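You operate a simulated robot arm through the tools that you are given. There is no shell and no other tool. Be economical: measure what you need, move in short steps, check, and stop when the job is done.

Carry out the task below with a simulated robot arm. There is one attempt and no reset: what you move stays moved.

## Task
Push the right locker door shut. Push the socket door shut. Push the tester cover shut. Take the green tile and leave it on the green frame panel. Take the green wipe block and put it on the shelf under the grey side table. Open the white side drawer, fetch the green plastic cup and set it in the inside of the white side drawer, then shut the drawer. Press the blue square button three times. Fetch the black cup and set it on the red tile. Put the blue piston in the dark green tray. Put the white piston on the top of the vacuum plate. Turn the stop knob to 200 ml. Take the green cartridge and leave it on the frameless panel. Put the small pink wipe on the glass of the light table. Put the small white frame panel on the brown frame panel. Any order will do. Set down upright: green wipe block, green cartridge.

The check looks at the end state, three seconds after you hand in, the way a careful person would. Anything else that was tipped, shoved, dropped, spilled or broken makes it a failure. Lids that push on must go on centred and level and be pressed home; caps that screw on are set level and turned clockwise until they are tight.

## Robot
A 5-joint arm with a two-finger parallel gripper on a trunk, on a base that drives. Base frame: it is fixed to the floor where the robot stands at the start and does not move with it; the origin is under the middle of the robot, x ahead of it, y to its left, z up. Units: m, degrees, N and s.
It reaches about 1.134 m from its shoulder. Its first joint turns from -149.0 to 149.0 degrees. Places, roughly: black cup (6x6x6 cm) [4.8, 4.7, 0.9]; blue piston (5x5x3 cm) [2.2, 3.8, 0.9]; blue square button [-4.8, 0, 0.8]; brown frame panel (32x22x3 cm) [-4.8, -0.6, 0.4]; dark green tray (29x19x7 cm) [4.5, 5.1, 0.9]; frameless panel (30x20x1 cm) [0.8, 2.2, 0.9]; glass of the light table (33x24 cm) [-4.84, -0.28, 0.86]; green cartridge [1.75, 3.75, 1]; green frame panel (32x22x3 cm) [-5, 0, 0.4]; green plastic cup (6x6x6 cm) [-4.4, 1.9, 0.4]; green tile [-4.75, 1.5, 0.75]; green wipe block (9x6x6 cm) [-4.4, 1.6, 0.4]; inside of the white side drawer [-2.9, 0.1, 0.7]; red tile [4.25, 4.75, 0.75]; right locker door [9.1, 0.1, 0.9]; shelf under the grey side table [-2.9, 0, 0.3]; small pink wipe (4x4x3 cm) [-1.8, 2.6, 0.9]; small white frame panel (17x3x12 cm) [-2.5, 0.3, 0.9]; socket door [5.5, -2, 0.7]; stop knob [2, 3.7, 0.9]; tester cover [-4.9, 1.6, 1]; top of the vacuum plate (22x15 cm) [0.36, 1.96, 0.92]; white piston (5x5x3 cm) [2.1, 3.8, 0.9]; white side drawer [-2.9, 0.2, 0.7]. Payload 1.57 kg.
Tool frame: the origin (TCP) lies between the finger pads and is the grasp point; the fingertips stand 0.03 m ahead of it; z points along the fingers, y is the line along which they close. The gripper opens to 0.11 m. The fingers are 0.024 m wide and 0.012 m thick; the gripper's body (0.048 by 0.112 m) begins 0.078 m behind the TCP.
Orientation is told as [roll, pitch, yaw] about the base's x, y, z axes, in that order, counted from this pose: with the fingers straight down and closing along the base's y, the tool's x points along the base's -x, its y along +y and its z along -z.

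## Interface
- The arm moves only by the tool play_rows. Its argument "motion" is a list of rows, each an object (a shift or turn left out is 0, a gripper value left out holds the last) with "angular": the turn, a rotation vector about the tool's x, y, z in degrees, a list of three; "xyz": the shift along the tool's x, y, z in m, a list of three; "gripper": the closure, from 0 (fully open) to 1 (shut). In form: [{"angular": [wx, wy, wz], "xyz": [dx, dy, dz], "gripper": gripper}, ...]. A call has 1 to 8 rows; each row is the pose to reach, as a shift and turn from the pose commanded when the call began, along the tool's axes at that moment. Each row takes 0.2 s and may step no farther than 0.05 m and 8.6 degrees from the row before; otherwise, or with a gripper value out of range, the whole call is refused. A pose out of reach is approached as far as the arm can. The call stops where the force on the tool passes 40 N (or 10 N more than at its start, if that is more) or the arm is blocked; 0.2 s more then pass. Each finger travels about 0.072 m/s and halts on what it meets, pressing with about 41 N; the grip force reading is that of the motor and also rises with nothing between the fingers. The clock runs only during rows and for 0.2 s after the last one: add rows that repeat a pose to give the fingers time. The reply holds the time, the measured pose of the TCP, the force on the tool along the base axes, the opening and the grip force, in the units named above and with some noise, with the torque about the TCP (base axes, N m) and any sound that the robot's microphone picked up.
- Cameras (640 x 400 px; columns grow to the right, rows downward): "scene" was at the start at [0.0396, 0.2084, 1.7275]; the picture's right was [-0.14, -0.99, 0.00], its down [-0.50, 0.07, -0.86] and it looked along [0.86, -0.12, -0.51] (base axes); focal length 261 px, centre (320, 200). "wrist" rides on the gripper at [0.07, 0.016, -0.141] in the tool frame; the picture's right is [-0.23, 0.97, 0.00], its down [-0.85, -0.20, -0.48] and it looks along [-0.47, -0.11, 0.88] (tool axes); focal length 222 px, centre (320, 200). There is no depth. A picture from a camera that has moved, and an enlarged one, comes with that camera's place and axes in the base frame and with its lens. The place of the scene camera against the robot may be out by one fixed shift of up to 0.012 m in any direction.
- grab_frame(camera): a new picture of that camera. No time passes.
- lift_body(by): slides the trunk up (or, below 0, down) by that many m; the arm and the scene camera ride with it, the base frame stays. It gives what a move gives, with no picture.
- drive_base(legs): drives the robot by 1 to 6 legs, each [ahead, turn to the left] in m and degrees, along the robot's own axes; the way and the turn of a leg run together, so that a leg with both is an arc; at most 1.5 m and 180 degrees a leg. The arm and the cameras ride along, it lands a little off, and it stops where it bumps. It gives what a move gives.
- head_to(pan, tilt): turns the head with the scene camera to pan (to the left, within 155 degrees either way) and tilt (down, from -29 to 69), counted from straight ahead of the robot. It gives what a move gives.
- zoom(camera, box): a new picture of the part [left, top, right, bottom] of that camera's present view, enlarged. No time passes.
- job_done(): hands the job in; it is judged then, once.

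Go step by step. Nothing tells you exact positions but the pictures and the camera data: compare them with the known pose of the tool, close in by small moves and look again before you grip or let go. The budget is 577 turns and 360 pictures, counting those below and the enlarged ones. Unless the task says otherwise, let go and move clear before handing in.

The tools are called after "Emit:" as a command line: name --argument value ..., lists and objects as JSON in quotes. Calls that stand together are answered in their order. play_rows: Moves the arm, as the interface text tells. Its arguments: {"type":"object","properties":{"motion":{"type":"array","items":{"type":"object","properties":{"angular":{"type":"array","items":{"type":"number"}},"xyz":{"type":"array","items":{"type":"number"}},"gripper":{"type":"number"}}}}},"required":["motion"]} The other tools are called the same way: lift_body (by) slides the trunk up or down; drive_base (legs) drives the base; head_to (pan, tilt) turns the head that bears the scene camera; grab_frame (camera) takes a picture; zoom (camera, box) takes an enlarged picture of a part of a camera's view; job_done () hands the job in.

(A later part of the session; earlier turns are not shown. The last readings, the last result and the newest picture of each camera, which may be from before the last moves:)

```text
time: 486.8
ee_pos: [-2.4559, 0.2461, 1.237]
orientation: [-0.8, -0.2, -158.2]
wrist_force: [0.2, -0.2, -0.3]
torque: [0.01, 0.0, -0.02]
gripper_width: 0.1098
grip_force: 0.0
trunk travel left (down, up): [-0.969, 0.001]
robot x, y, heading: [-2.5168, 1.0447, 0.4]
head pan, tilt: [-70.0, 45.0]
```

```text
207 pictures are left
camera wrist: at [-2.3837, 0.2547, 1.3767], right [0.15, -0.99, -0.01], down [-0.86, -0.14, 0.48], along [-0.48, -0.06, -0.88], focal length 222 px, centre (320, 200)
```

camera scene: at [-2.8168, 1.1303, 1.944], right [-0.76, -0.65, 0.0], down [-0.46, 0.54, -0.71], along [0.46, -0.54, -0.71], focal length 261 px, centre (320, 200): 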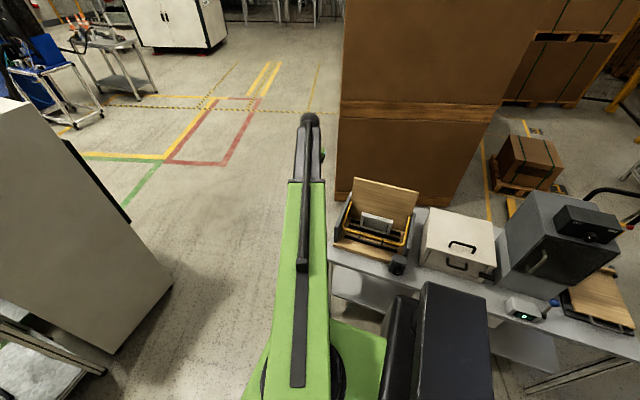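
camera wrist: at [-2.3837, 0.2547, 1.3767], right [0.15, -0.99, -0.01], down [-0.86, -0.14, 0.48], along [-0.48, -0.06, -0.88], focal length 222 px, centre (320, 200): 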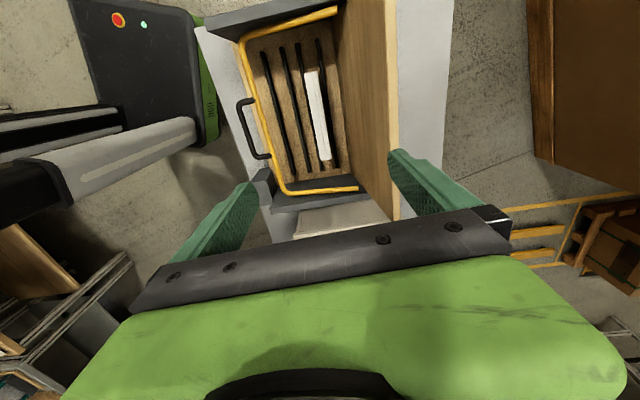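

Panel centre at (-2.459, 0.2525), azimuth 17.7°. Small correction, then lower partway.

Emit:
play_rows --motion '[{"xyz": [0, -0.007, 0], "angular": [0, 0, 4]}, {"xyz": [0, -0.007, 0], "angular": [0, 0, 4]}]'

Emit:
lift_body --by -0.22

Emit:
grab_frame --camera "wrist"

```text
time: 487.4
ee_pos: [-2.4599, 0.2524, 1.2367]
orientation: [-0.8, 0.0, -162.0]
wrist_force: [0.4, 0.2, 0.6]
torque: [-0.03, 0.0, 0.01]
gripper_width: 0.11
grip_force: 0.1
trunk travel left (down, up): [-0.969, 0.001]
robot x, y, heading: [-2.5151, 1.0381, 0.2]
head pan, tilt: [-70.0, 45.0]
```

```text
time: 489.8
ee_pos: [-2.4597, 0.2526, 1.017]
orientation: [-0.8, -0.1, -162.0]
wrist_force: [-0.6, 0.8, -0.2]
torque: [-0.01, 0.0, 0.01]
gripper_width: 0.1101
grip_force: 0.1
trunk travel left (down, up): [-0.749, 0.221]
robot x, y, heading: [-2.5178, 1.0398, 0.1]
head pan, tilt: [-70.0, 45.0]
```

```text
206 pictures are left
camera wrist: at [-2.3863, 0.2561, 1.1567], right [0.08, -1.0, -0.01], down [-0.87, -0.08, 0.48], along [-0.48, -0.03, -0.88], focal length 222 px, centre (320, 200)
```

wrist: 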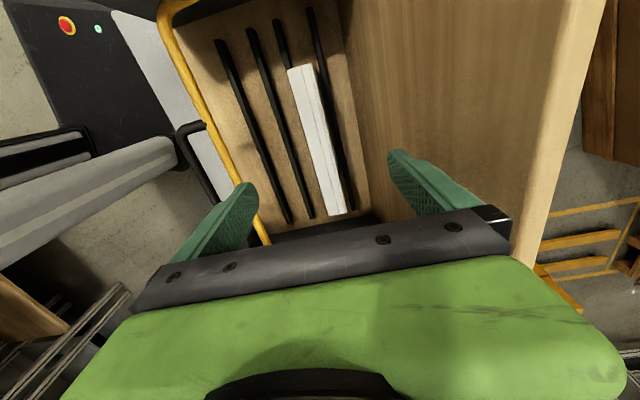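

Aligned. I narrow the opening to 6 cm because the lid is near, then lower.

Emit:
play_rows --motion '[{"gripper": 0.45}, {"gripper": 0.45}, {"gripper": 0.45}]'

Emit:
lift_body --by -0.085

Emit:
grab_frame --camera "wrist"

```text
time: 490.6
ee_pos: [-2.4596, 0.2528, 1.0164]
orientation: [-0.8, -0.1, -162.0]
wrist_force: [0.6, -0.2, 0.3]
torque: [0.03, 0.03, -0.04]
gripper_width: 0.0607
grip_force: 0.1
trunk travel left (down, up): [-0.749, 0.221]
robot x, y, heading: [-2.5186, 1.0414, 0.4]
head pan, tilt: [-70.0, 45.0]
```

```text
time: 491.8
ee_pos: [-2.4585, 0.2529, 0.9317]
orientation: [-0.7, -0.2, -162.1]
wrist_force: [0.1, -0.1, -0.5]
torque: [0.01, -0.03, -0.01]
gripper_width: 0.0606
grip_force: 0.1
trunk travel left (down, up): [-0.664, 0.306]
robot x, y, heading: [-2.5214, 1.0369, 0.6]
head pan, tilt: [-70.0, 45.0]
```

```text
205 pictures are left
camera wrist: at [-2.3863, 0.2561, 1.0717], right [0.08, -1.0, -0.01], down [-0.87, -0.08, 0.48], along [-0.48, -0.03, -0.88], focal length 222 px, centre (320, 200)
```

wrist: 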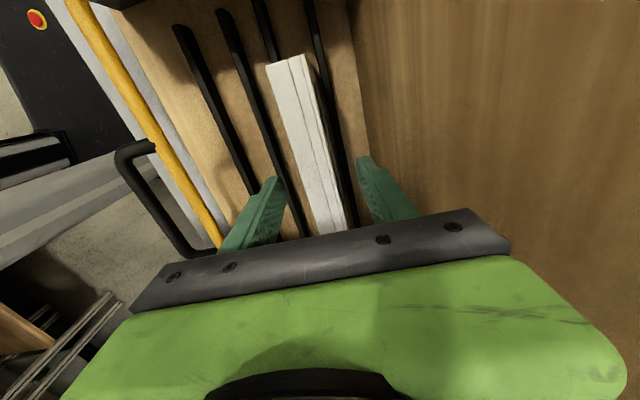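

Panel lies between the fingers. Lower 3.5 cm and grip.

Emit:
lift_body --by -0.035

Emit:
play_rows --motion '[{"gripper": 1}, {"gripper": 1}, {"gripper": 1}]'

Emit:
lift_body --by 0.05

Emit:
grab_frame --camera "wrist"

```text
time: 492.6
ee_pos: [-2.4598, 0.2522, 0.8973]
orientation: [-0.8, -0.2, -162.0]
wrist_force: [-0.1, 0.1, 0.2]
torque: [-0.01, -0.01, 0.0]
gripper_width: 0.0607
grip_force: 0.0
trunk travel left (down, up): [-0.629, 0.341]
robot x, y, heading: [-2.5183, 1.0427, 0.4]
head pan, tilt: [-70.0, 45.0]
```

```text
time: 493.4
ee_pos: [-2.4587, 0.2532, 0.8962]
orientation: [-0.9, 0.0, -162.0]
wrist_force: [-1.2, 0.9, 1.6]
torque: [-0.04, -0.05, 0.06]
gripper_width: 0.0236
grip_force: 35.6
trunk travel left (down, up): [-0.629, 0.341]
robot x, y, heading: [-2.5176, 1.041, 0.2]
head pan, tilt: [-70.0, 45.0]
```

```text
time: 494.3
ee_pos: [-2.4585, 0.2517, 0.9459]
orientation: [-0.8, 0.0, -162.1]
wrist_force: [-0.6, 0.2, -3.1]
torque: [-0.01, 0.0, -0.01]
gripper_width: 0.0234
grip_force: 35.9
trunk travel left (down, up): [-0.679, 0.291]
robot x, y, heading: [-2.5122, 1.0434, 0.4]
head pan, tilt: [-70.0, 45.0]
```

```text
204 pictures are left
camera wrist: at [-2.3863, 0.2558, 1.0864], right [0.08, -1.0, -0.01], down [-0.87, -0.08, 0.48], along [-0.48, -0.03, -0.88], focal length 222 px, centre (320, 200)
```

wrist: 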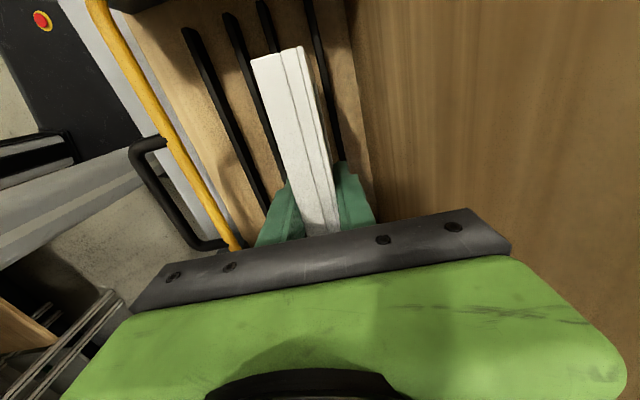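

Panel held. I raise it to the top, pull the arm in and begin moving back along the corridor.

Emit:
lift_body --by 0.29

Emit:
play_rows --motion '[{"xyz": [0, -0.045, 0]}, {"xyz": [0, -0.09, 0]}, {"xyz": [0, -0.135, 0]}, {"xyz": [0, -0.18, 0]}, {"xyz": [0, -0.21, 0]}]'

Emit:
grab_frame --camera "wrist"

```text
time: 497.2
ee_pos: [-2.4579, 0.2524, 1.2349]
orientation: [-0.8, -0.1, -162.0]
wrist_force: [-0.3, -0.2, -2.4]
torque: [0.03, -0.04, -0.01]
gripper_width: 0.0234
grip_force: 36.3
trunk travel left (down, up): [-0.969, 0.001]
robot x, y, heading: [-2.5202, 1.042, 0.2]
head pan, tilt: [-70.0, 45.0]
```

```text
time: 498.4
ee_pos: [-2.5249, 0.4488, 1.2362]
orientation: [-0.7, -0.1, -162.1]
wrist_force: [-0.3, 0.4, -2.2]
torque: [0.02, -0.02, -0.02]
gripper_width: 0.0236
grip_force: 35.6
trunk travel left (down, up): [-0.969, 0.001]
robot x, y, heading: [-2.5138, 1.045, 0.6]
head pan, tilt: [-70.0, 45.0]
```

```text
203 pictures are left
camera wrist: at [-2.4519, 0.4541, 1.3768], right [0.08, -1.0, -0.01], down [-0.87, -0.08, 0.48], along [-0.48, -0.03, -0.88], focal length 222 px, centre (320, 200)
```

wrist: 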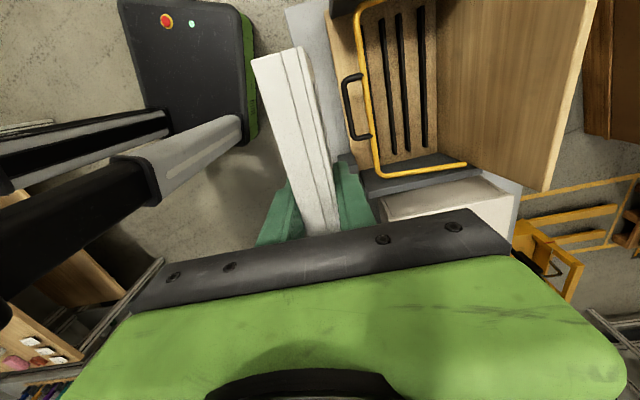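

Now the drive round to the packing table.

Emit:
drive_base --legs '[[-0.9, 0], [0, 40], [-0.75, 0], [0, -65], [0, -65]]'

Emit:
head_to --pan -50 --tilt 45

Emit:
grab_frame --camera "scene"

```text
time: 514.3
ee_pos: [-4.598, 0.535, 1.2373]
orientation: [-4.8, 1.7, 110.4]
wrist_force: [0.4, 1.3, -2.5]
torque: [-0.14, -0.01, 0.01]
gripper_width: 0.0234
grip_force: 35.7
trunk travel left (down, up): [-0.969, 0.001]
robot x, y, heading: [-4.1004, 0.5454, -86.9]
head pan, tilt: [-70.0, 45.0]
```

```text
time: 515.1
ee_pos: [-4.5991, 0.535, 1.2373]
orientation: [-4.6, 1.6, 110.4]
wrist_force: [0.0, -0.1, -1.7]
torque: [0.06, 0.0, 0.01]
gripper_width: 0.0235
grip_force: 35.6
trunk travel left (down, up): [-0.969, 0.001]
robot x, y, heading: [-4.096, 0.5442, -87.0]
head pan, tilt: [-50.0, 45.0]
```

```text
202 pictures are left
camera scene: at [-3.9938, 0.5461, 1.944], right [-0.68, 0.73, 0.0], down [0.52, 0.48, -0.71], along [-0.52, -0.48, -0.71], focal length 261 px, centre (320, 200)
```

scene: 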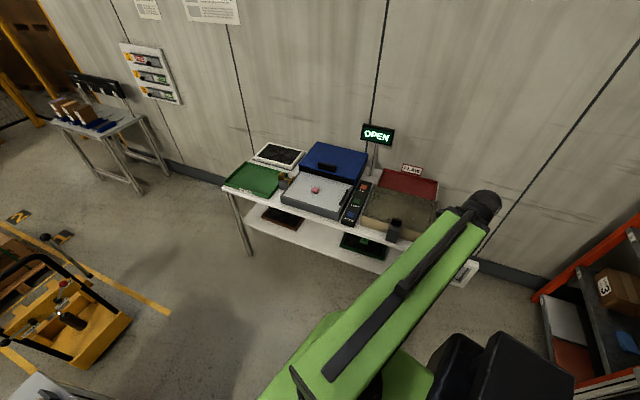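

Drive 0.85 m south beside the packing table.

Emit:
drive_base --legs '[[0.83, 0]]'

Emit:
head_to --pan -60 --tilt 50

Emit:
grab_frame --camera "scene"

Emit:
grab_frame --camera "wrist"

```text
time: 519.5
ee_pos: [-4.5549, -0.296, 1.2355]
orientation: [-4.8, 1.7, 110.5]
wrist_force: [0.6, 0.1, -1.9]
torque: [0.01, 0.02, -0.01]
gripper_width: 0.0236
grip_force: 36.1
trunk travel left (down, up): [-0.969, 0.001]
robot x, y, heading: [-4.0558, -0.2875, -87.0]
head pan, tilt: [-50.0, 45.0]
```

```text
time: 520.2
ee_pos: [-4.5556, -0.2952, 1.2361]
orientation: [-4.8, 1.7, 110.4]
wrist_force: [-0.5, 0.9, -2.9]
torque: [-0.03, 0.02, 0.03]
gripper_width: 0.0235
grip_force: 36.3
trunk travel left (down, up): [-0.969, 0.001]
robot x, y, heading: [-4.0547, -0.2843, -87.0]
head pan, tilt: [-60.0, 50.0]
```

```text
201 pictures are left
camera scene: at [-3.9549, -0.2708, 1.9371], right [-0.55, 0.84, 0.0], down [0.64, 0.42, -0.64], along [-0.54, -0.35, -0.77], focal length 261 px, centre (320, 200)
```

scene: 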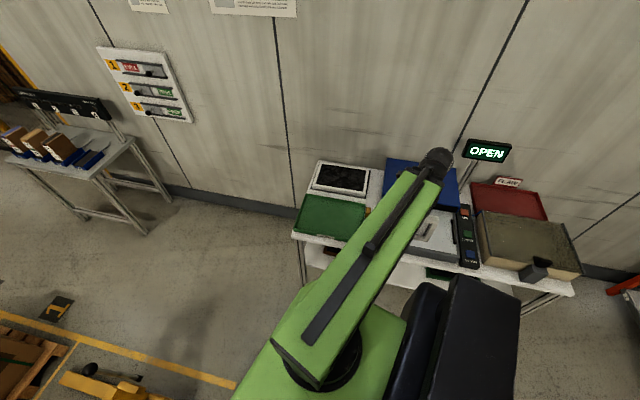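

```text
200 pictures are left
camera wrist: at [-4.5582, -0.3676, 1.3781], right [-0.99, -0.13, -0.09], down [-0.15, 0.87, 0.47], along [0.02, 0.48, -0.88], focal length 222 px, centre (320, 200)
```

wrist: 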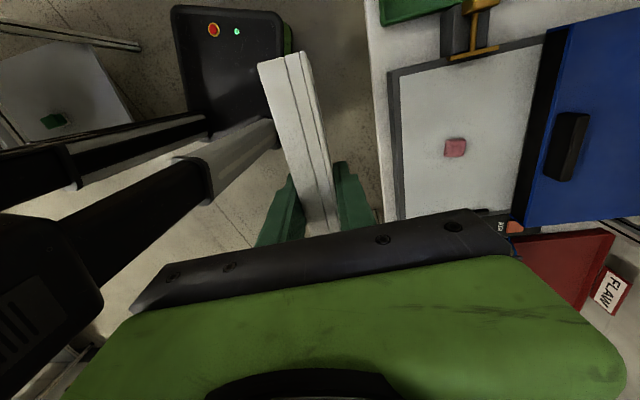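

I shift the base about 11 cm away from the table for better reach.

Emit:
drive_base --legs '[[0, 25], [0.25, 0], [0, -25], [-0.22, 0]]'

```text
time: 525.9
ee_pos: [-4.4534, -0.2928, 1.2361]
orientation: [-4.8, 1.8, 111.2]
wrist_force: [0.7, 1.1, -2.9]
torque: [-0.08, 0.01, 0.01]
gripper_width: 0.0238
grip_force: 35.7
trunk travel left (down, up): [-0.969, 0.001]
robot x, y, heading: [-3.9498, -0.2759, -86.4]
head pan, tilt: [-60.0, 50.0]
```

First lower here outside the table, then swing the arm north so the hand can be tilted without meeting the shelf.

Emit:
lift_body --by -0.4

Emit:
lift_body --by -0.4

Emit:
lift_body --by -0.06

Emit:
play_rows --motion '[{"xyz": [-0.0425, -0.0079, 0], "angular": [0, 0, 7.3]}, {"xyz": [-0.0841, -0.0308, 0], "angular": [0, 0, 14.6]}, {"xyz": [-0.1238, -0.0572, 0], "angular": [0, 0, 21.9]}, {"xyz": [-0.1608, -0.0869, 0], "angular": [0, 0, 29.2]}, {"xyz": [-0.1886, -0.113, 0], "angular": [0, 0, 36.5]}, {"xyz": [-0.2144, -0.1409, 0], "angular": [0, 0, 43.8]}, {"xyz": [-0.2383, -0.1705, 0], "angular": [0, 0, 51]}]'

Emit:
grab_frame --camera "scene"

```text
time: 529.7
ee_pos: [-4.4523, -0.2957, 0.8364]
orientation: [-4.8, 1.6, 111.1]
wrist_force: [0.2, -0.5, -3.2]
torque: [0.04, -0.01, -0.02]
gripper_width: 0.0236
grip_force: 35.9
trunk travel left (down, up): [-0.569, 0.401]
robot x, y, heading: [-3.9545, -0.2792, -86.5]
head pan, tilt: [-60.0, 50.0]
```

```text
time: 533.6
ee_pos: [-4.4529, -0.2963, 0.4366]
orientation: [-4.7, 1.7, 111.3]
wrist_force: [0.4, 0.3, -2.9]
torque: [0.0, -0.01, -0.01]
gripper_width: 0.0235
grip_force: 35.9
trunk travel left (down, up): [-0.169, 0.801]
robot x, y, heading: [-3.9537, -0.2797, -86.7]
head pan, tilt: [-60.0, 50.0]
```

```text
time: 534.6
ee_pos: [-4.4525, -0.2946, 0.3776]
orientation: [-4.7, 1.8, 111.2]
wrist_force: [-0.5, -0.2, -2.0]
torque: [0.05, 0.0, 0.0]
gripper_width: 0.0239
grip_force: 36.2
trunk travel left (down, up): [-0.109, 0.861]
robot x, y, heading: [-3.9498, -0.2804, -86.6]
head pan, tilt: [-60.0, 50.0]
```

```text
time: 536.4
ee_pos: [-4.4187, -0.0741, 0.3759]
orientation: [-4.5, -3.3, 68.0]
wrist_force: [0.3, -0.7, -3.3]
torque: [0.0, 0.01, -0.03]
gripper_width: 0.0236
grip_force: 35.5
out of reach, approached as far as the arm can: row 4, 6, 7
trunk travel left (down, up): [-0.109, 0.861]
robot x, y, heading: [-3.9506, -0.2766, -86.5]
head pan, tilt: [-60.0, 50.0]
stopped in row 7: the arm was blocked; the commanded pose is now the measured one
```

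```text
199 pictures are left
camera scene: at [-3.858, -0.2729, 1.0781], right [-0.55, 0.83, 0.0], down [0.64, 0.43, -0.63], along [-0.53, -0.35, -0.77], focal length 261 px, centre (320, 200)
```

scene: 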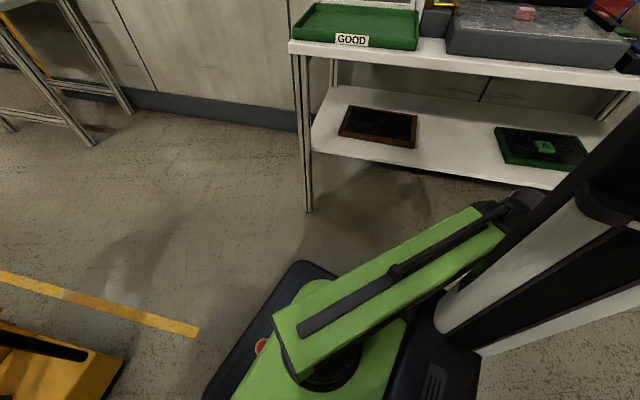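

The arm met the robot's own column; from here the tilt still clears the shelf. Back off a touch and tilt the hand up to near horizontal.

Emit:
play_rows --motion '[{"xyz": [0.01, 0.0346, -0.0026], "angular": [-8.5, 0, 0]}, {"xyz": [0.01, 0.0684, -0.0102], "angular": [-17, 0, 0]}, {"xyz": [0.01, 0.1007, -0.0228], "angular": [-25.5, 0, 0]}, {"xyz": [0.01, 0.1309, -0.04], "angular": [-34, 0, 0]}, {"xyz": [0.01, 0.1581, -0.0615], "angular": [-42.5, 0, 0]}, {"xyz": [0.01, 0.1819, -0.0868], "angular": [-51, 0, 0]}, {"xyz": [0.01, 0.2016, -0.1152], "angular": [-59.5, 0, 0]}, {"xyz": [0.01, 0.217, -0.1463], "angular": [-68, 0, 0]}]'

Emit:
grab_frame --camera "scene"

Emit:
grab_frame --camera "wrist"

```text
time: 538.2
ee_pos: [-4.6325, 0.0038, 0.5073]
orientation: [63.7, -3.1, 67.8]
wrist_force: [0.3, 0.1, -2.7]
torque: [-0.06, -0.11, -0.03]
gripper_width: 0.0239
grip_force: 36.4
trunk travel left (down, up): [-0.109, 0.861]
robot x, y, heading: [-3.9537, -0.2779, -86.3]
head pan, tilt: [-60.0, 50.0]
```

```text
198 pictures are left
camera scene: at [-3.8553, -0.2698, 1.0774], right [-0.55, 0.83, 0.0], down [0.64, 0.43, -0.64], along [-0.53, -0.35, -0.77], focal length 261 px, centre (320, 200)
```

scene: 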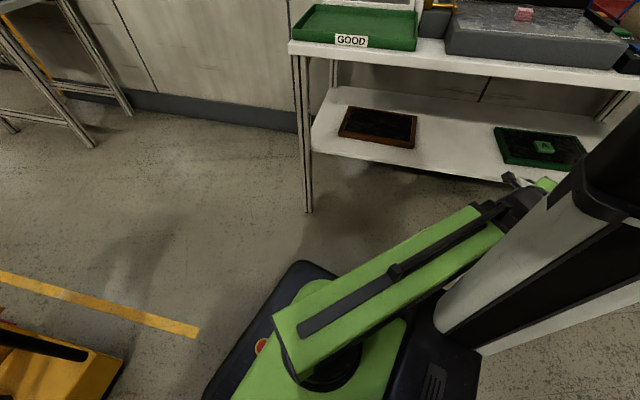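

```text
197 pictures are left
camera wrist: at [-4.5502, -0.1112, 0.581], right [-0.33, 0.33, 0.88], down [0.8, 0.59, 0.08], along [-0.5, 0.74, -0.46], focal length 222 px, centre (320, 200)
```

wrist: 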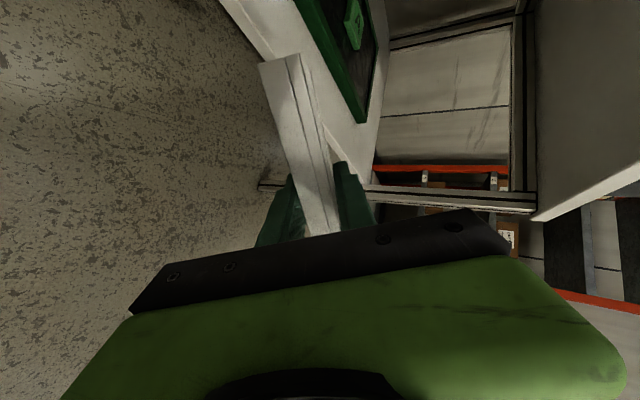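

Now carry it round to the brown panel at about (-4.795, -0.58), keeping 3 cm above the shelf things.

Emit:
play_rows --motion '[{"xyz": [0.0417, -0.0009, -0.0069], "angular": [-0.16, 2.6, -1.28]}, {"xyz": [0.0834, -0.0018, -0.0138], "angular": [-0.32, 5.2, -2.56]}, {"xyz": [0.1251, -0.0027, -0.0207], "angular": [-0.48, 7.8, -3.84]}, {"xyz": [0.1668, -0.0036, -0.0276], "angular": [-0.64, 10.4, -5.12]}, {"xyz": [0.2085, -0.0045, -0.0345], "angular": [-0.8, 13, -6.4]}, {"xyz": [0.2502, -0.0054, -0.0414], "angular": [-0.96, 15.6, -7.7]}, {"xyz": [0.2919, -0.0063, -0.0483], "angular": [-1.1, 18.2, -9]}]'

Emit:
grab_frame --camera "scene"

```text
time: 539.8
ee_pos: [-4.6993, -0.2807, 0.5099]
orientation: [63.8, -2.7, 87.6]
wrist_force: [-1.0, 0.1, -2.6]
torque: [0.02, -0.07, 0.01]
gripper_width: 0.0235
grip_force: 35.5
trunk travel left (down, up): [-0.109, 0.861]
robot x, y, heading: [-3.9554, -0.279, -86.6]
head pan, tilt: [-60.0, 50.0]
```

```text
196 pictures are left
camera scene: at [-3.8516, -0.263, 1.0771], right [-0.55, 0.83, 0.0], down [0.64, 0.42, -0.64], along [-0.54, -0.35, -0.77], focal length 261 px, centre (320, 200)
```

scene: 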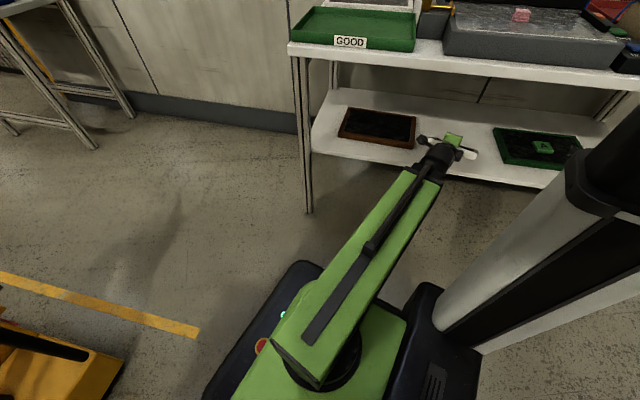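

Second half of the move.

Emit:
play_rows --motion '[{"xyz": [0.0418, 0.0053, 0.0064], "angular": [-0.14, 2.73, -1.35]}, {"xyz": [0.0836, 0.0106, 0.0128], "angular": [-0.28, 5.46, -2.7]}, {"xyz": [0.1254, 0.0159, 0.0192], "angular": [-0.42, 8.2, -4.05]}, {"xyz": [0.1672, 0.0212, 0.0256], "angular": [-0.56, 10.9, -5.4]}, {"xyz": [0.209, 0.0265, 0.032], "angular": [-0.7, 13.65, -6.75]}, {"xyz": [0.2508, 0.0318, 0.0384], "angular": [-0.84, 16.4, -8.1]}, {"xyz": [0.2926, 0.0371, 0.0448], "angular": [-0.98, 19.1, -9.45]}]'

Emit:
grab_frame --camera "wrist"

Emit:
zoom --camera "scene" --box '[290, 70, 490, 210]'

```text
time: 541.4
ee_pos: [-4.7708, -0.5698, 0.5089]
orientation: [63.7, -2.8, 109.0]
wrist_force: [-0.1, -0.5, -3.5]
torque: [0.01, -0.07, 0.0]
gripper_width: 0.0237
grip_force: 35.5
trunk travel left (down, up): [-0.109, 0.861]
robot x, y, heading: [-3.9506, -0.2794, -86.5]
head pan, tilt: [-60.0, 50.0]
```

```text
195 pictures are left
camera wrist: at [-4.6328, -0.6007, 0.5822], right [-0.47, 0.04, 0.88], down [0.21, 0.97, 0.07], along [-0.86, 0.22, -0.46], focal length 222 px, centre (320, 200)
```

wrist: 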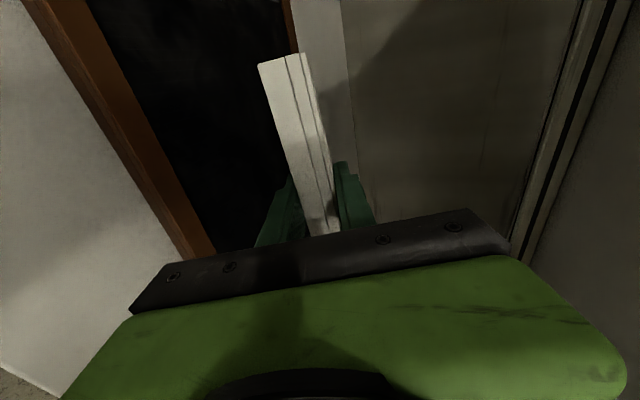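

```text
2.86 times, centred on (390, 140) of scene
camera zoom: at [-3.8516, -0.2631, 1.0771], right [-0.55, 0.83, 0.0], down [0.64, 0.42, -0.64], along [-0.54, -0.35, -0.77], focal length 747 px, centre (120, 371)
```

zoom: 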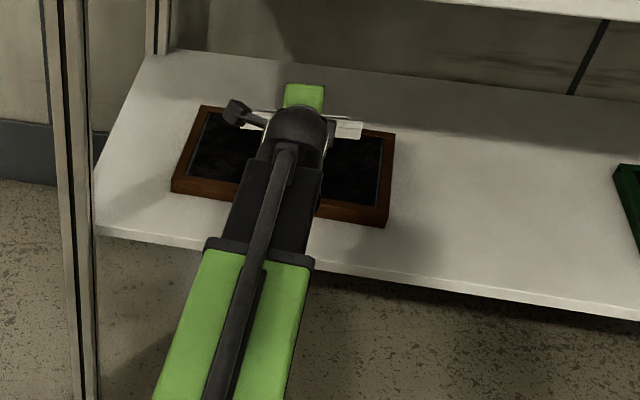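

The panel hangs above the brown one. Tilt up 8° more to reduce the drop, then lower.

Emit:
play_rows --motion '[{"xyz": [0, 0.0325, -0.0023], "angular": [-8, 0, 0]}, {"xyz": [0, 0.0325, -0.0023], "angular": [-8, 0, 0]}]'

Emit:
lift_body --by -0.06

Emit:
lift_body --by -0.015

Emit:
grab_frame --camera "wrist"

```text
time: 542.0
ee_pos: [-4.7806, -0.5732, 0.5403]
orientation: [71.7, -2.6, 109.0]
wrist_force: [0.8, 0.4, -3.0]
torque: [0.02, -0.09, 0.03]
gripper_width: 0.0236
grip_force: 35.7
trunk travel left (down, up): [-0.109, 0.861]
robot x, y, heading: [-3.9523, -0.2733, -86.5]
head pan, tilt: [-60.0, 50.0]
```

```text
time: 543.0
ee_pos: [-4.7806, -0.5731, 0.479]
orientation: [71.8, -2.9, 109.1]
wrist_force: [-0.1, 0.4, -3.4]
torque: [0.03, -0.14, -0.01]
gripper_width: 0.0236
grip_force: 36.2
trunk travel left (down, up): [-0.049, 0.921]
robot x, y, heading: [-3.9574, -0.275, -86.6]
head pan, tilt: [-60.0, 50.0]
```

```text
time: 543.6
ee_pos: [-4.7805, -0.5731, 0.4648]
orientation: [71.8, -2.6, 108.9]
wrist_force: [1.0, -0.2, 1.7]
torque: [-0.39, 0.14, 0.06]
gripper_width: 0.0237
grip_force: 36.1
trunk travel left (down, up): [-0.034, 0.936]
robot x, y, heading: [-3.954, -0.2775, -86.4]
head pan, tilt: [-60.0, 50.0]
```

```text
193 pictures are left
camera wrist: at [-4.6341, -0.6006, 0.5208], right [-0.35, 0.07, 0.93], down [0.21, 0.98, 0.0], along [-0.91, 0.2, -0.36], focal length 222 px, centre (320, 200)
```

wrist: 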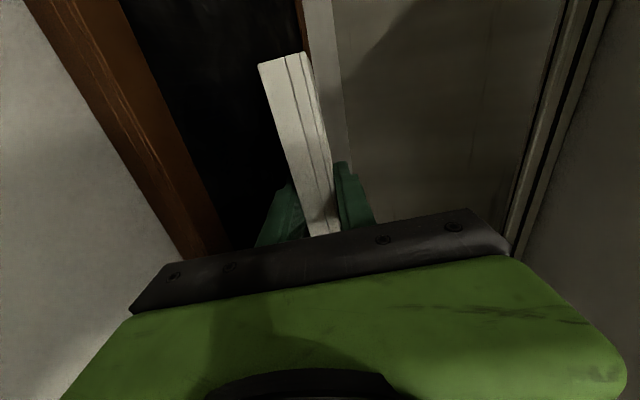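

The far edge touches the brown panel. Open slightly and draw the fingers back along their axis.

Emit:
play_rows --motion '[{"gripper": 0.62}, {"gripper": 0.62}, {"gripper": 0.62}]'

Emit:
grab_frame --camera "wrist"

```text
time: 544.4
ee_pos: [-4.7802, -0.5732, 0.4645]
orientation: [71.7, -2.7, 109.0]
wrist_force: [-0.2, -0.2, -0.9]
torque: [-0.03, 0.01, -0.02]
gripper_width: 0.0428
grip_force: 0.4
trunk travel left (down, up): [-0.034, 0.936]
robot x, y, heading: [-3.9529, -0.2758, -86.4]
head pan, tilt: [-60.0, 50.0]
```

```text
192 pictures are left
camera wrist: at [-4.6341, -0.6006, 0.5204], right [-0.35, 0.07, 0.93], down [0.21, 0.98, 0.0], along [-0.91, 0.2, -0.36], focal length 222 px, centre (320, 200)
```

wrist: 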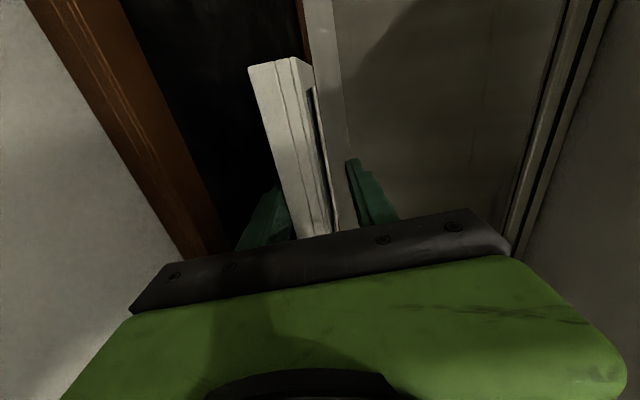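

Draw back.

Emit:
play_rows --motion '[{"xyz": [0, 0, -0.04]}, {"xyz": [0, 0, -0.085]}]'

Emit:
grab_frame --camera "wrist"

Emit:
zoom --camera "scene" --box '[290, 70, 490, 210]'

```text
time: 545.0
ee_pos: [-4.7033, -0.5461, 0.4649]
orientation: [71.7, -2.7, 109.0]
wrist_force: [0.9, 1.1, -0.5]
torque: [-0.03, -0.04, 0.02]
gripper_width: 0.0428
grip_force: 1.0
out of reach, approached as far as the arm can: row 1, 2
trunk travel left (down, up): [-0.034, 0.936]
robot x, y, heading: [-3.9538, -0.2771, -86.1]
head pan, tilt: [-60.0, 50.0]
```

```text
191 pictures are left
camera wrist: at [-4.5567, -0.5741, 0.5207], right [-0.35, 0.07, 0.94], down [0.21, 0.98, 0.0], along [-0.91, 0.2, -0.35], focal length 222 px, centre (320, 200)
```

wrist: 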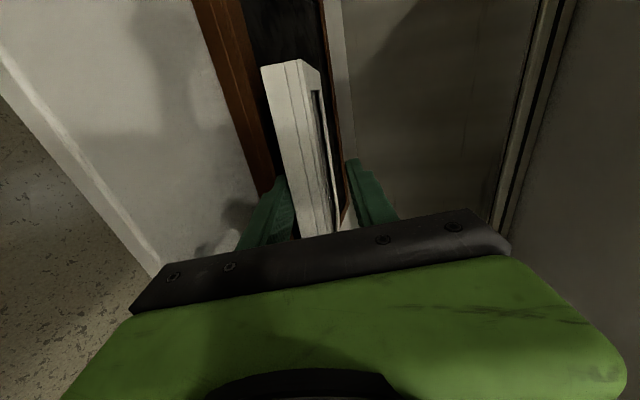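

```text
2.86 times, centred on (390, 140) of scene
camera zoom: at [-3.8515, -0.2632, 1.0021], right [-0.55, 0.83, 0.0], down [0.64, 0.42, -0.64], along [-0.54, -0.35, -0.77], focal length 747 px, centre (120, 371)
```

zoom: 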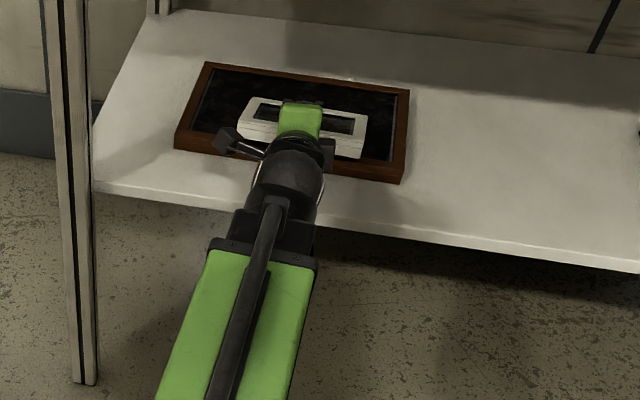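

The panel followed the fingers. I'll use the brown panel's front edge: drag a little further so the fingertip passes the edge, then open so the panel comes to rest flat, and push it in afterwards.

Emit:
play_rows --motion '[{"xyz": [0, 0, -0.015]}, {"xyz": [0, 0, -0.03]}, {"xyz": [0, 0, -0.03]}]'

Emit:
grab_frame --camera "wrist"

Emit:
zoom --camera "scene" --box '[310, 70, 450, 170]'

```text
time: 545.8
ee_pos: [-4.675, -0.5388, 0.467]
orientation: [72.0, -2.8, 108.8]
wrist_force: [0.6, -0.2, -0.4]
torque: [-0.02, -0.01, -0.03]
gripper_width: 0.043
grip_force: 0.3
out of reach, approached as far as the arm can: row 1, 2, 3
trunk travel left (down, up): [-0.034, 0.936]
robot x, y, heading: [-3.9531, -0.2783, -86.7]
head pan, tilt: [-60.0, 50.0]
```

```text
189 pictures are left
camera wrist: at [-4.5284, -0.5662, 0.5207], right [-0.35, 0.07, 0.94], down [0.21, 0.98, 0.0], along [-0.91, 0.2, -0.35], focal length 222 px, centre (320, 200)
```

wrist: 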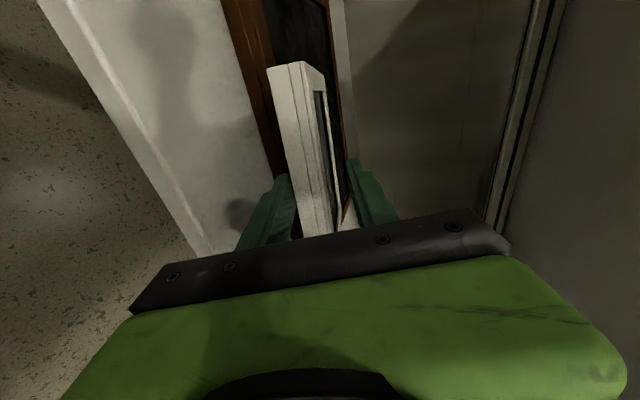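

```text
4.00 times, centred on (380, 120) of scene
camera zoom: at [-3.8515, -0.2632, 1.0021], right [-0.55, 0.83, 0.0], down [0.64, 0.42, -0.64], along [-0.54, -0.35, -0.77], focal length 1046 px, centre (80, 520)
```

zoom: 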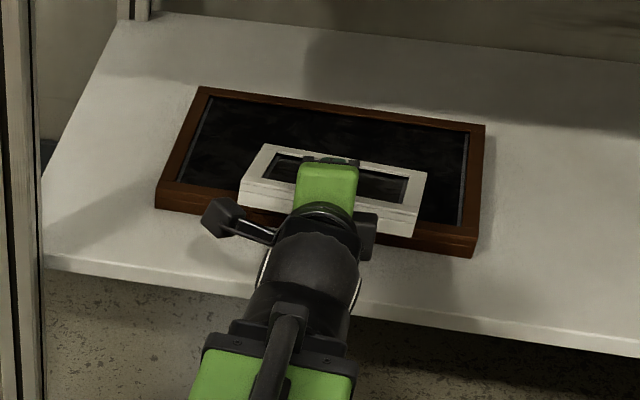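

The fingertip is at the brown panel's edge and the white panel lies mostly on it. Open fully.

Emit:
play_rows --motion '[{"xyz": [0, 0, -0.006], "gripper": 0.3}, {"xyz": [0, 0, -0.006], "gripper": 0}, {"xyz": [0, 0, -0.006]}, {"xyz": [0, 0, -0.006]}]'

Emit:
grab_frame --camera "wrist"

Emit:
zoom --camera "scene" --box '[310, 70, 450, 170]'

```text
time: 546.8
ee_pos: [-4.6709, -0.5367, 0.4669]
orientation: [71.9, -2.8, 109.0]
wrist_force: [-5.0, -2.9, 14.5]
torque: [-0.4, 0.47, -0.04]
gripper_width: 0.0963
grip_force: 0.1
trunk travel left (down, up): [-0.034, 0.936]
robot x, y, heading: [-3.948, -0.2783, -86.6]
head pan, tilt: [-60.0, 50.0]
```

```text
187 pictures are left
camera wrist: at [-4.5238, -0.5642, 0.5215], right [-0.34, 0.08, 0.94], down [0.21, 0.98, 0.0], along [-0.91, 0.2, -0.35], focal length 222 px, centre (320, 200)
```

wrist: 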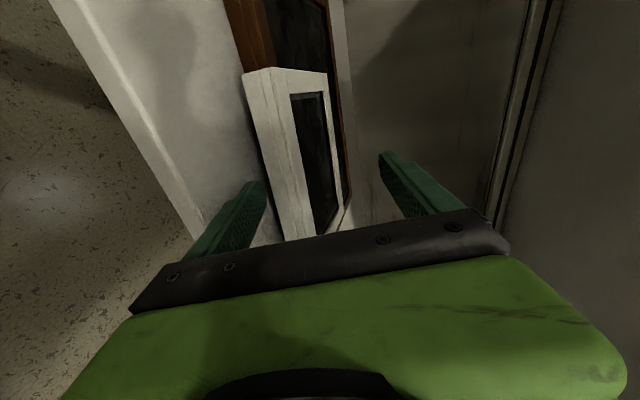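

```text
4.00 times, centred on (380, 120) of scene
camera zoom: at [-3.8507, -0.2629, 1.0021], right [-0.55, 0.83, 0.0], down [0.64, 0.42, -0.64], along [-0.54, -0.35, -0.77], focal length 1046 px, centre (80, 520)
```

zoom: 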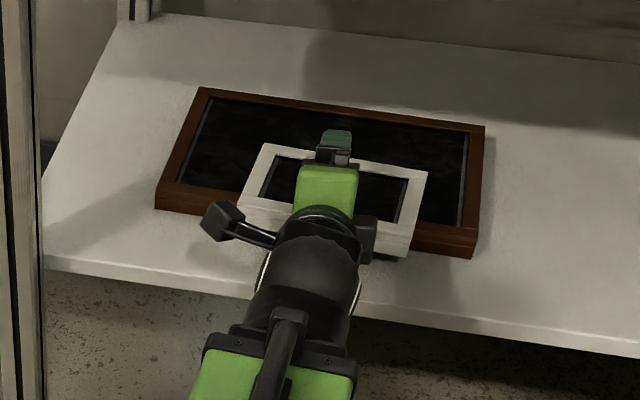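

The white panel now lies flat with a small overhang. Withdraw, close the fingers, and push it in.

Emit:
lift_body --by 0.004

Emit:
play_rows --motion '[{"xyz": [0, 0, -0.03]}, {"xyz": [0, 0, -0.06]}, {"xyz": [0, 0, -0.085]}]'

Emit:
grab_frame --camera "wrist"

Emit:
zoom --camera "scene" --box '[310, 70, 450, 170]'

```text
time: 547.3
ee_pos: [-4.669, -0.5365, 0.4692]
orientation: [71.9, -2.8, 108.9]
wrist_force: [-3.7, -2.3, 7.4]
torque: [-0.27, 0.29, -0.01]
gripper_width: 0.1024
grip_force: 0.1
trunk travel left (down, up): [-0.038, 0.932]
robot x, y, heading: [-3.9522, -0.2754, -86.7]
head pan, tilt: [-60.0, 50.0]
```

```text
time: 548.1
ee_pos: [-4.6693, -0.5365, 0.4695]
orientation: [71.9, -2.7, 108.9]
wrist_force: [0.7, 0.2, 9.2]
torque: [-0.1, -0.03, 0.03]
gripper_width: 0.103
grip_force: 0.1
out of reach, approached as far as the arm can: row 1, 2, 3
trunk travel left (down, up): [-0.038, 0.932]
robot x, y, heading: [-3.95, -0.2775, -86.5]
head pan, tilt: [-60.0, 50.0]
```

```text
185 pictures are left
camera wrist: at [-4.5237, -0.5641, 0.5251], right [-0.35, 0.07, 0.94], down [0.21, 0.98, 0.0], along [-0.91, 0.2, -0.35], focal length 222 px, centre (320, 200)
```

wrist: 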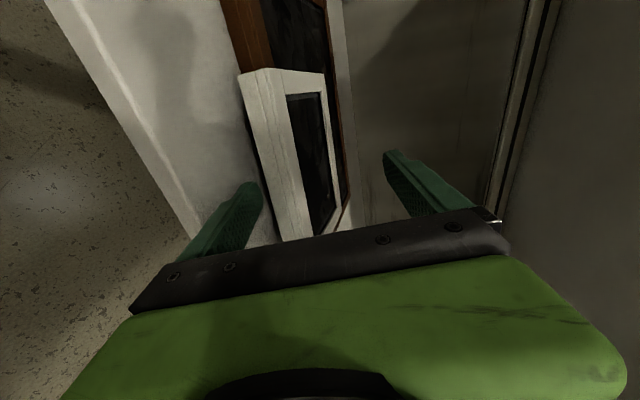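

```text
4.00 times, centred on (380, 120) of scene
camera zoom: at [-3.8509, -0.263, 1.006], right [-0.55, 0.83, 0.0], down [0.64, 0.42, -0.64], along [-0.54, -0.35, -0.77], focal length 1046 px, centre (80, 520)
```

zoom: 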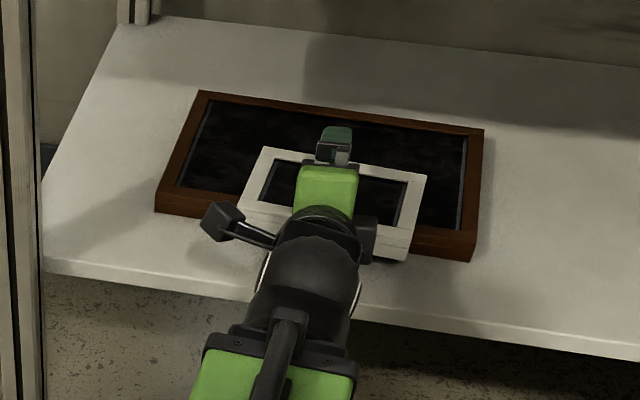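

The arm is at minimum reach, so I slide sideways out from under the overhang, then use a steeper tilt to push.

Emit:
play_rows --motion '[{"xyz": [-0.035, 0, 0]}, {"xyz": [-0.07, 0, 0]}, {"xyz": [-0.105, 0, 0]}, {"xyz": [-0.14, 0, 0]}]'

Emit:
lift_body --by 0.09

Emit:
grab_frame --camera "scene"

```text
time: 549.1
ee_pos: [-4.7147, -0.4054, 0.4693]
orientation: [72.1, -2.8, 109.0]
wrist_force: [2.7, -6.3, 6.8]
torque: [-0.47, -0.18, 0.02]
gripper_width: 0.1044
grip_force: 0.0
out of reach, approached as far as the arm can: row 2, 3, 4
trunk travel left (down, up): [-0.038, 0.932]
robot x, y, heading: [-3.951, -0.2782, -86.5]
head pan, tilt: [-60.0, 50.0]
```

```text
time: 550.4
ee_pos: [-4.7144, -0.4056, 0.5597]
orientation: [72.0, -2.7, 108.9]
wrist_force: [-0.1, 1.1, -1.2]
torque: [0.0, -0.03, 0.01]
gripper_width: 0.11
grip_force: 0.0
trunk travel left (down, up): [-0.128, 0.842]
robot x, y, heading: [-3.9533, -0.2748, -86.4]
head pan, tilt: [-60.0, 50.0]
```

```text
183 pictures are left
camera scene: at [-3.8514, -0.2631, 1.096], right [-0.55, 0.83, 0.0], down [0.64, 0.42, -0.64], along [-0.54, -0.35, -0.77], focal length 261 px, centre (320, 200)
```

scene: 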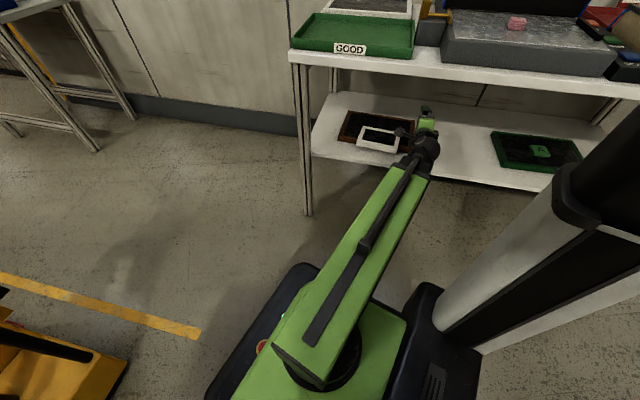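

Emit:
zoom --camera "scene" --box '[320, 90, 460, 180]'

```text
4.44 times, centred on (390, 135) of scene
camera zoom: at [-3.8514, -0.2631, 1.096], right [-0.55, 0.83, 0.0], down [0.64, 0.42, -0.64], along [-0.54, -0.35, -0.77], focal length 1162 px, centre (9, 489)
```

zoom: 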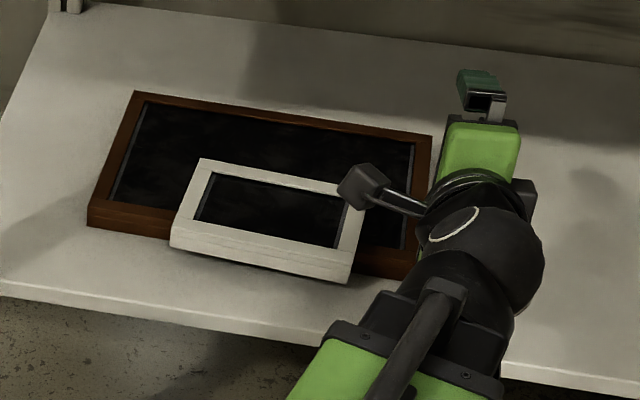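

White panel lies flat with a 3-4 cm overhang. Close the fingers, steepen the tilt and go in front of its near edge.

Emit:
play_rows --motion '[{"xyz": [0, 0, 0], "gripper": 1}, {"xyz": [0, -0.033, -0.0023], "angular": [8, 0, 0]}, {"xyz": [0, -0.0645, -0.0091], "angular": [16, 0, 0]}, {"xyz": [0, -0.0952, -0.0202], "angular": [24, 0, 0]}, {"xyz": [0, -0.1062, -0.0255], "angular": [27, 0, 0]}, {"xyz": [0, -0.1062, -0.0255], "angular": [27, 0, 0]}]'

Emit:
play_rows --motion '[{"xyz": [0.042, 0, 0]}, {"xyz": [0.084, 0, 0]}, {"xyz": [0.122, 0, 0]}, {"xyz": [0.122, 0, 0]}]'

Emit:
zoom --camera "scene" --box '[320, 90, 460, 180]'

Emit:
grab_frame --camera "wrist"

```text
time: 551.8
ee_pos: [-4.663, -0.3841, 0.4644]
orientation: [45.0, -2.8, 108.9]
wrist_force: [-0.6, 0.6, -0.1]
torque: [0.0, -0.03, 0.01]
gripper_width: 0.0001
grip_force: 21.7
out of reach, approached as far as the arm can: row 4
trunk travel left (down, up): [-0.128, 0.842]
robot x, y, heading: [-3.957, -0.2754, -86.5]
head pan, tilt: [-60.0, 50.0]
```

```text
time: 552.8
ee_pos: [-4.6196, -0.4976, 0.4637]
orientation: [44.9, -2.7, 109.0]
wrist_force: [-0.1, -0.2, -0.6]
torque: [0.0, 0.03, -0.02]
gripper_width: 0.0
grip_force: 21.4
out of reach, approached as far as the arm can: row 2, 3, 4
trunk travel left (down, up): [-0.128, 0.842]
robot x, y, heading: [-3.9554, -0.2764, -86.6]
head pan, tilt: [-60.0, 50.0]
```

```text
4.44 times, centred on (390, 135) of scene
camera zoom: at [-3.8514, -0.2631, 1.0961], right [-0.55, 0.83, 0.0], down [0.64, 0.42, -0.64], along [-0.54, -0.35, -0.77], focal length 1162 px, centre (9, 489)
```

zoom: 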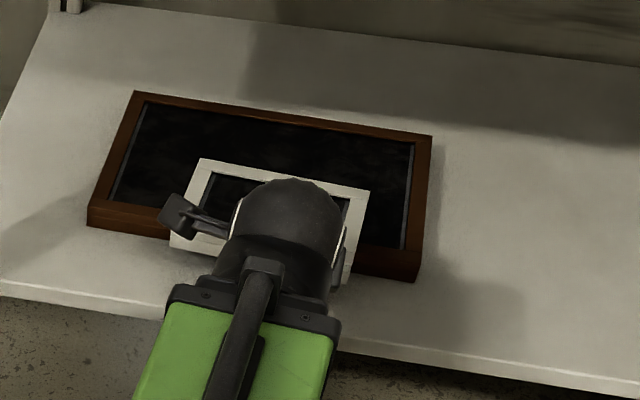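

```text
180 pictures are left
camera wrist: at [-4.5122, -0.5413, 0.5725], right [-0.72, -0.04, 0.7], down [0.18, 0.95, 0.24], along [-0.68, 0.3, -0.68], focal length 222 px, centre (320, 200)
```

wrist: 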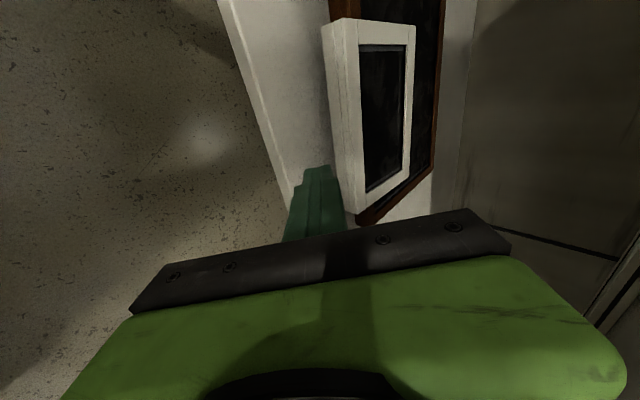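

Shift 3.5 cm further south to the edge's middle, then push 8 cm inward.

Emit:
play_rows --motion '[{"xyz": [0.035, 0, 0]}, {"xyz": [0.035, 0.0141, 0.0141]}, {"xyz": [0.035, 0.0283, 0.0283]}, {"xyz": [0.035, 0.0424, 0.0424]}, {"xyz": [0.035, 0.0495, 0.0495]}, {"xyz": [0.035, 0.0566, 0.0566]}]'

Emit:
grab_frame --camera "wrist"

Emit:
zoom --camera "scene" --box '[320, 90, 460, 180]'

```text
time: 554.2
ee_pos: [-4.6868, -0.5574, 0.465]
orientation: [45.0, -2.7, 108.9]
wrist_force: [2.4, 0.8, 7.5]
torque: [0.03, 0.15, -0.03]
gripper_width: 0.0001
grip_force: 21.1
trunk travel left (down, up): [-0.128, 0.842]
robot x, y, heading: [-3.9537, -0.2762, -86.6]
head pan, tilt: [-60.0, 50.0]
```

```text
179 pictures are left
camera wrist: at [-4.5788, -0.5997, 0.573], right [-0.71, -0.04, 0.7], down [0.18, 0.95, 0.24], along [-0.68, 0.3, -0.67], focal length 222 px, centre (320, 200)
```

wrist: 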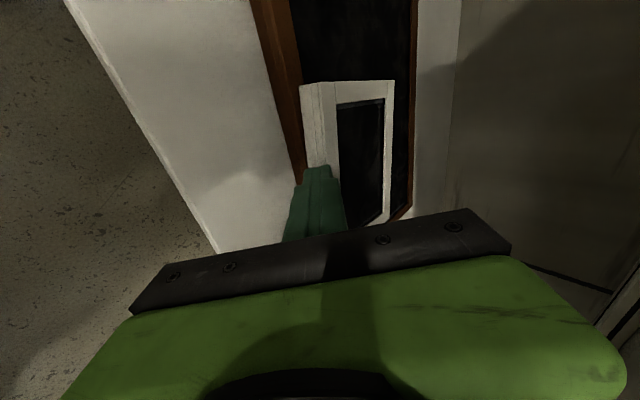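

```text
4.44 times, centred on (390, 135) of scene
camera zoom: at [-3.8509, -0.263, 1.0961], right [-0.55, 0.83, 0.0], down [0.64, 0.42, -0.64], along [-0.54, -0.35, -0.77], focal length 1162 px, centre (9, 489)
```

zoom: 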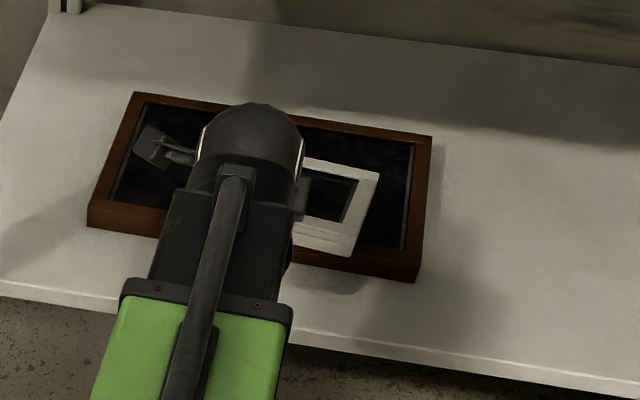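

It's nearly fully on; push 3 cm more.

Emit:
play_rows --motion '[{"xyz": [0, 0.0106, 0.0106]}, {"xyz": [0, 0.0212, 0.0212]}, {"xyz": [0, 0.0212, 0.0212]}]'

Emit:
play_rows --motion '[{"xyz": [0, -0.03, -0.03]}, {"xyz": [0, -0.0566, -0.0566]}]'

Emit:
lift_body --by 0.04

Emit:
grab_frame --camera "wrist"

Emit:
zoom --camera "scene" --box '[320, 90, 460, 180]'

```text
time: 555.0
ee_pos: [-4.7163, -0.5662, 0.4649]
orientation: [45.0, -2.8, 108.9]
wrist_force: [-0.9, 0.3, 0.1]
torque: [0.0, -0.02, 0.01]
gripper_width: 0.0001
grip_force: 21.1
trunk travel left (down, up): [-0.128, 0.842]
robot x, y, heading: [-3.9539, -0.2763, -86.6]
head pan, tilt: [-60.0, 50.0]
```

```text
time: 555.6
ee_pos: [-4.6422, -0.5402, 0.4651]
orientation: [45.1, -2.8, 108.8]
wrist_force: [0.0, -0.3, -0.2]
torque: [-0.03, -0.01, -0.03]
gripper_width: 0.0
grip_force: 21.4
out of reach, approached as far as the arm can: row 1, 2
trunk travel left (down, up): [-0.128, 0.842]
robot x, y, heading: [-3.9535, -0.2723, -86.6]
head pan, tilt: [-60.0, 50.0]
```

```text
time: 556.4
ee_pos: [-4.6421, -0.5417, 0.5052]
orientation: [45.1, -2.8, 108.9]
wrist_force: [0.6, -0.4, -0.3]
torque: [0.0, 0.02, 0.02]
gripper_width: 0.0
grip_force: 20.9
trunk travel left (down, up): [-0.168, 0.802]
robot x, y, heading: [-3.9521, -0.2756, -86.6]
head pan, tilt: [-60.0, 50.0]
```

```text
177 pictures are left
camera wrist: at [-4.5342, -0.584, 0.6128], right [-0.71, -0.04, 0.7], down [0.18, 0.95, 0.24], along [-0.68, 0.29, -0.67], focal length 222 px, centre (320, 200)
```

wrist: 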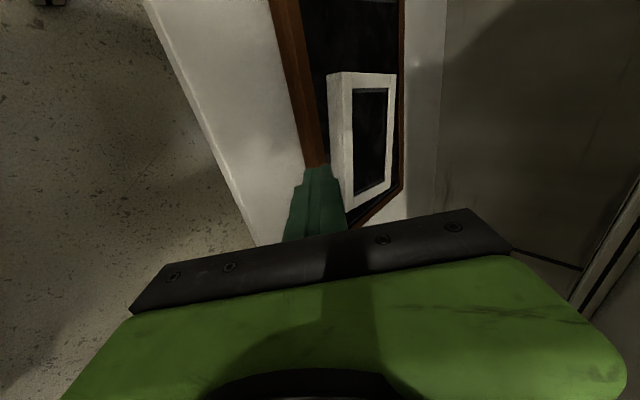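

```text
4.44 times, centred on (390, 135) of scene
camera zoom: at [-3.8514, -0.2631, 1.1361], right [-0.55, 0.83, 0.0], down [0.64, 0.42, -0.64], along [-0.54, -0.35, -0.77], focal length 1162 px, centre (9, 489)
```

zoom: 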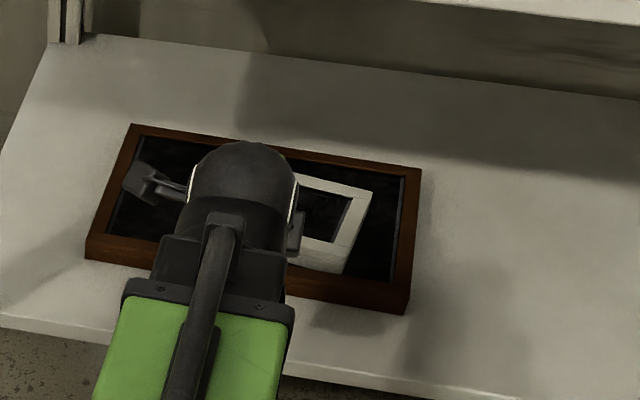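

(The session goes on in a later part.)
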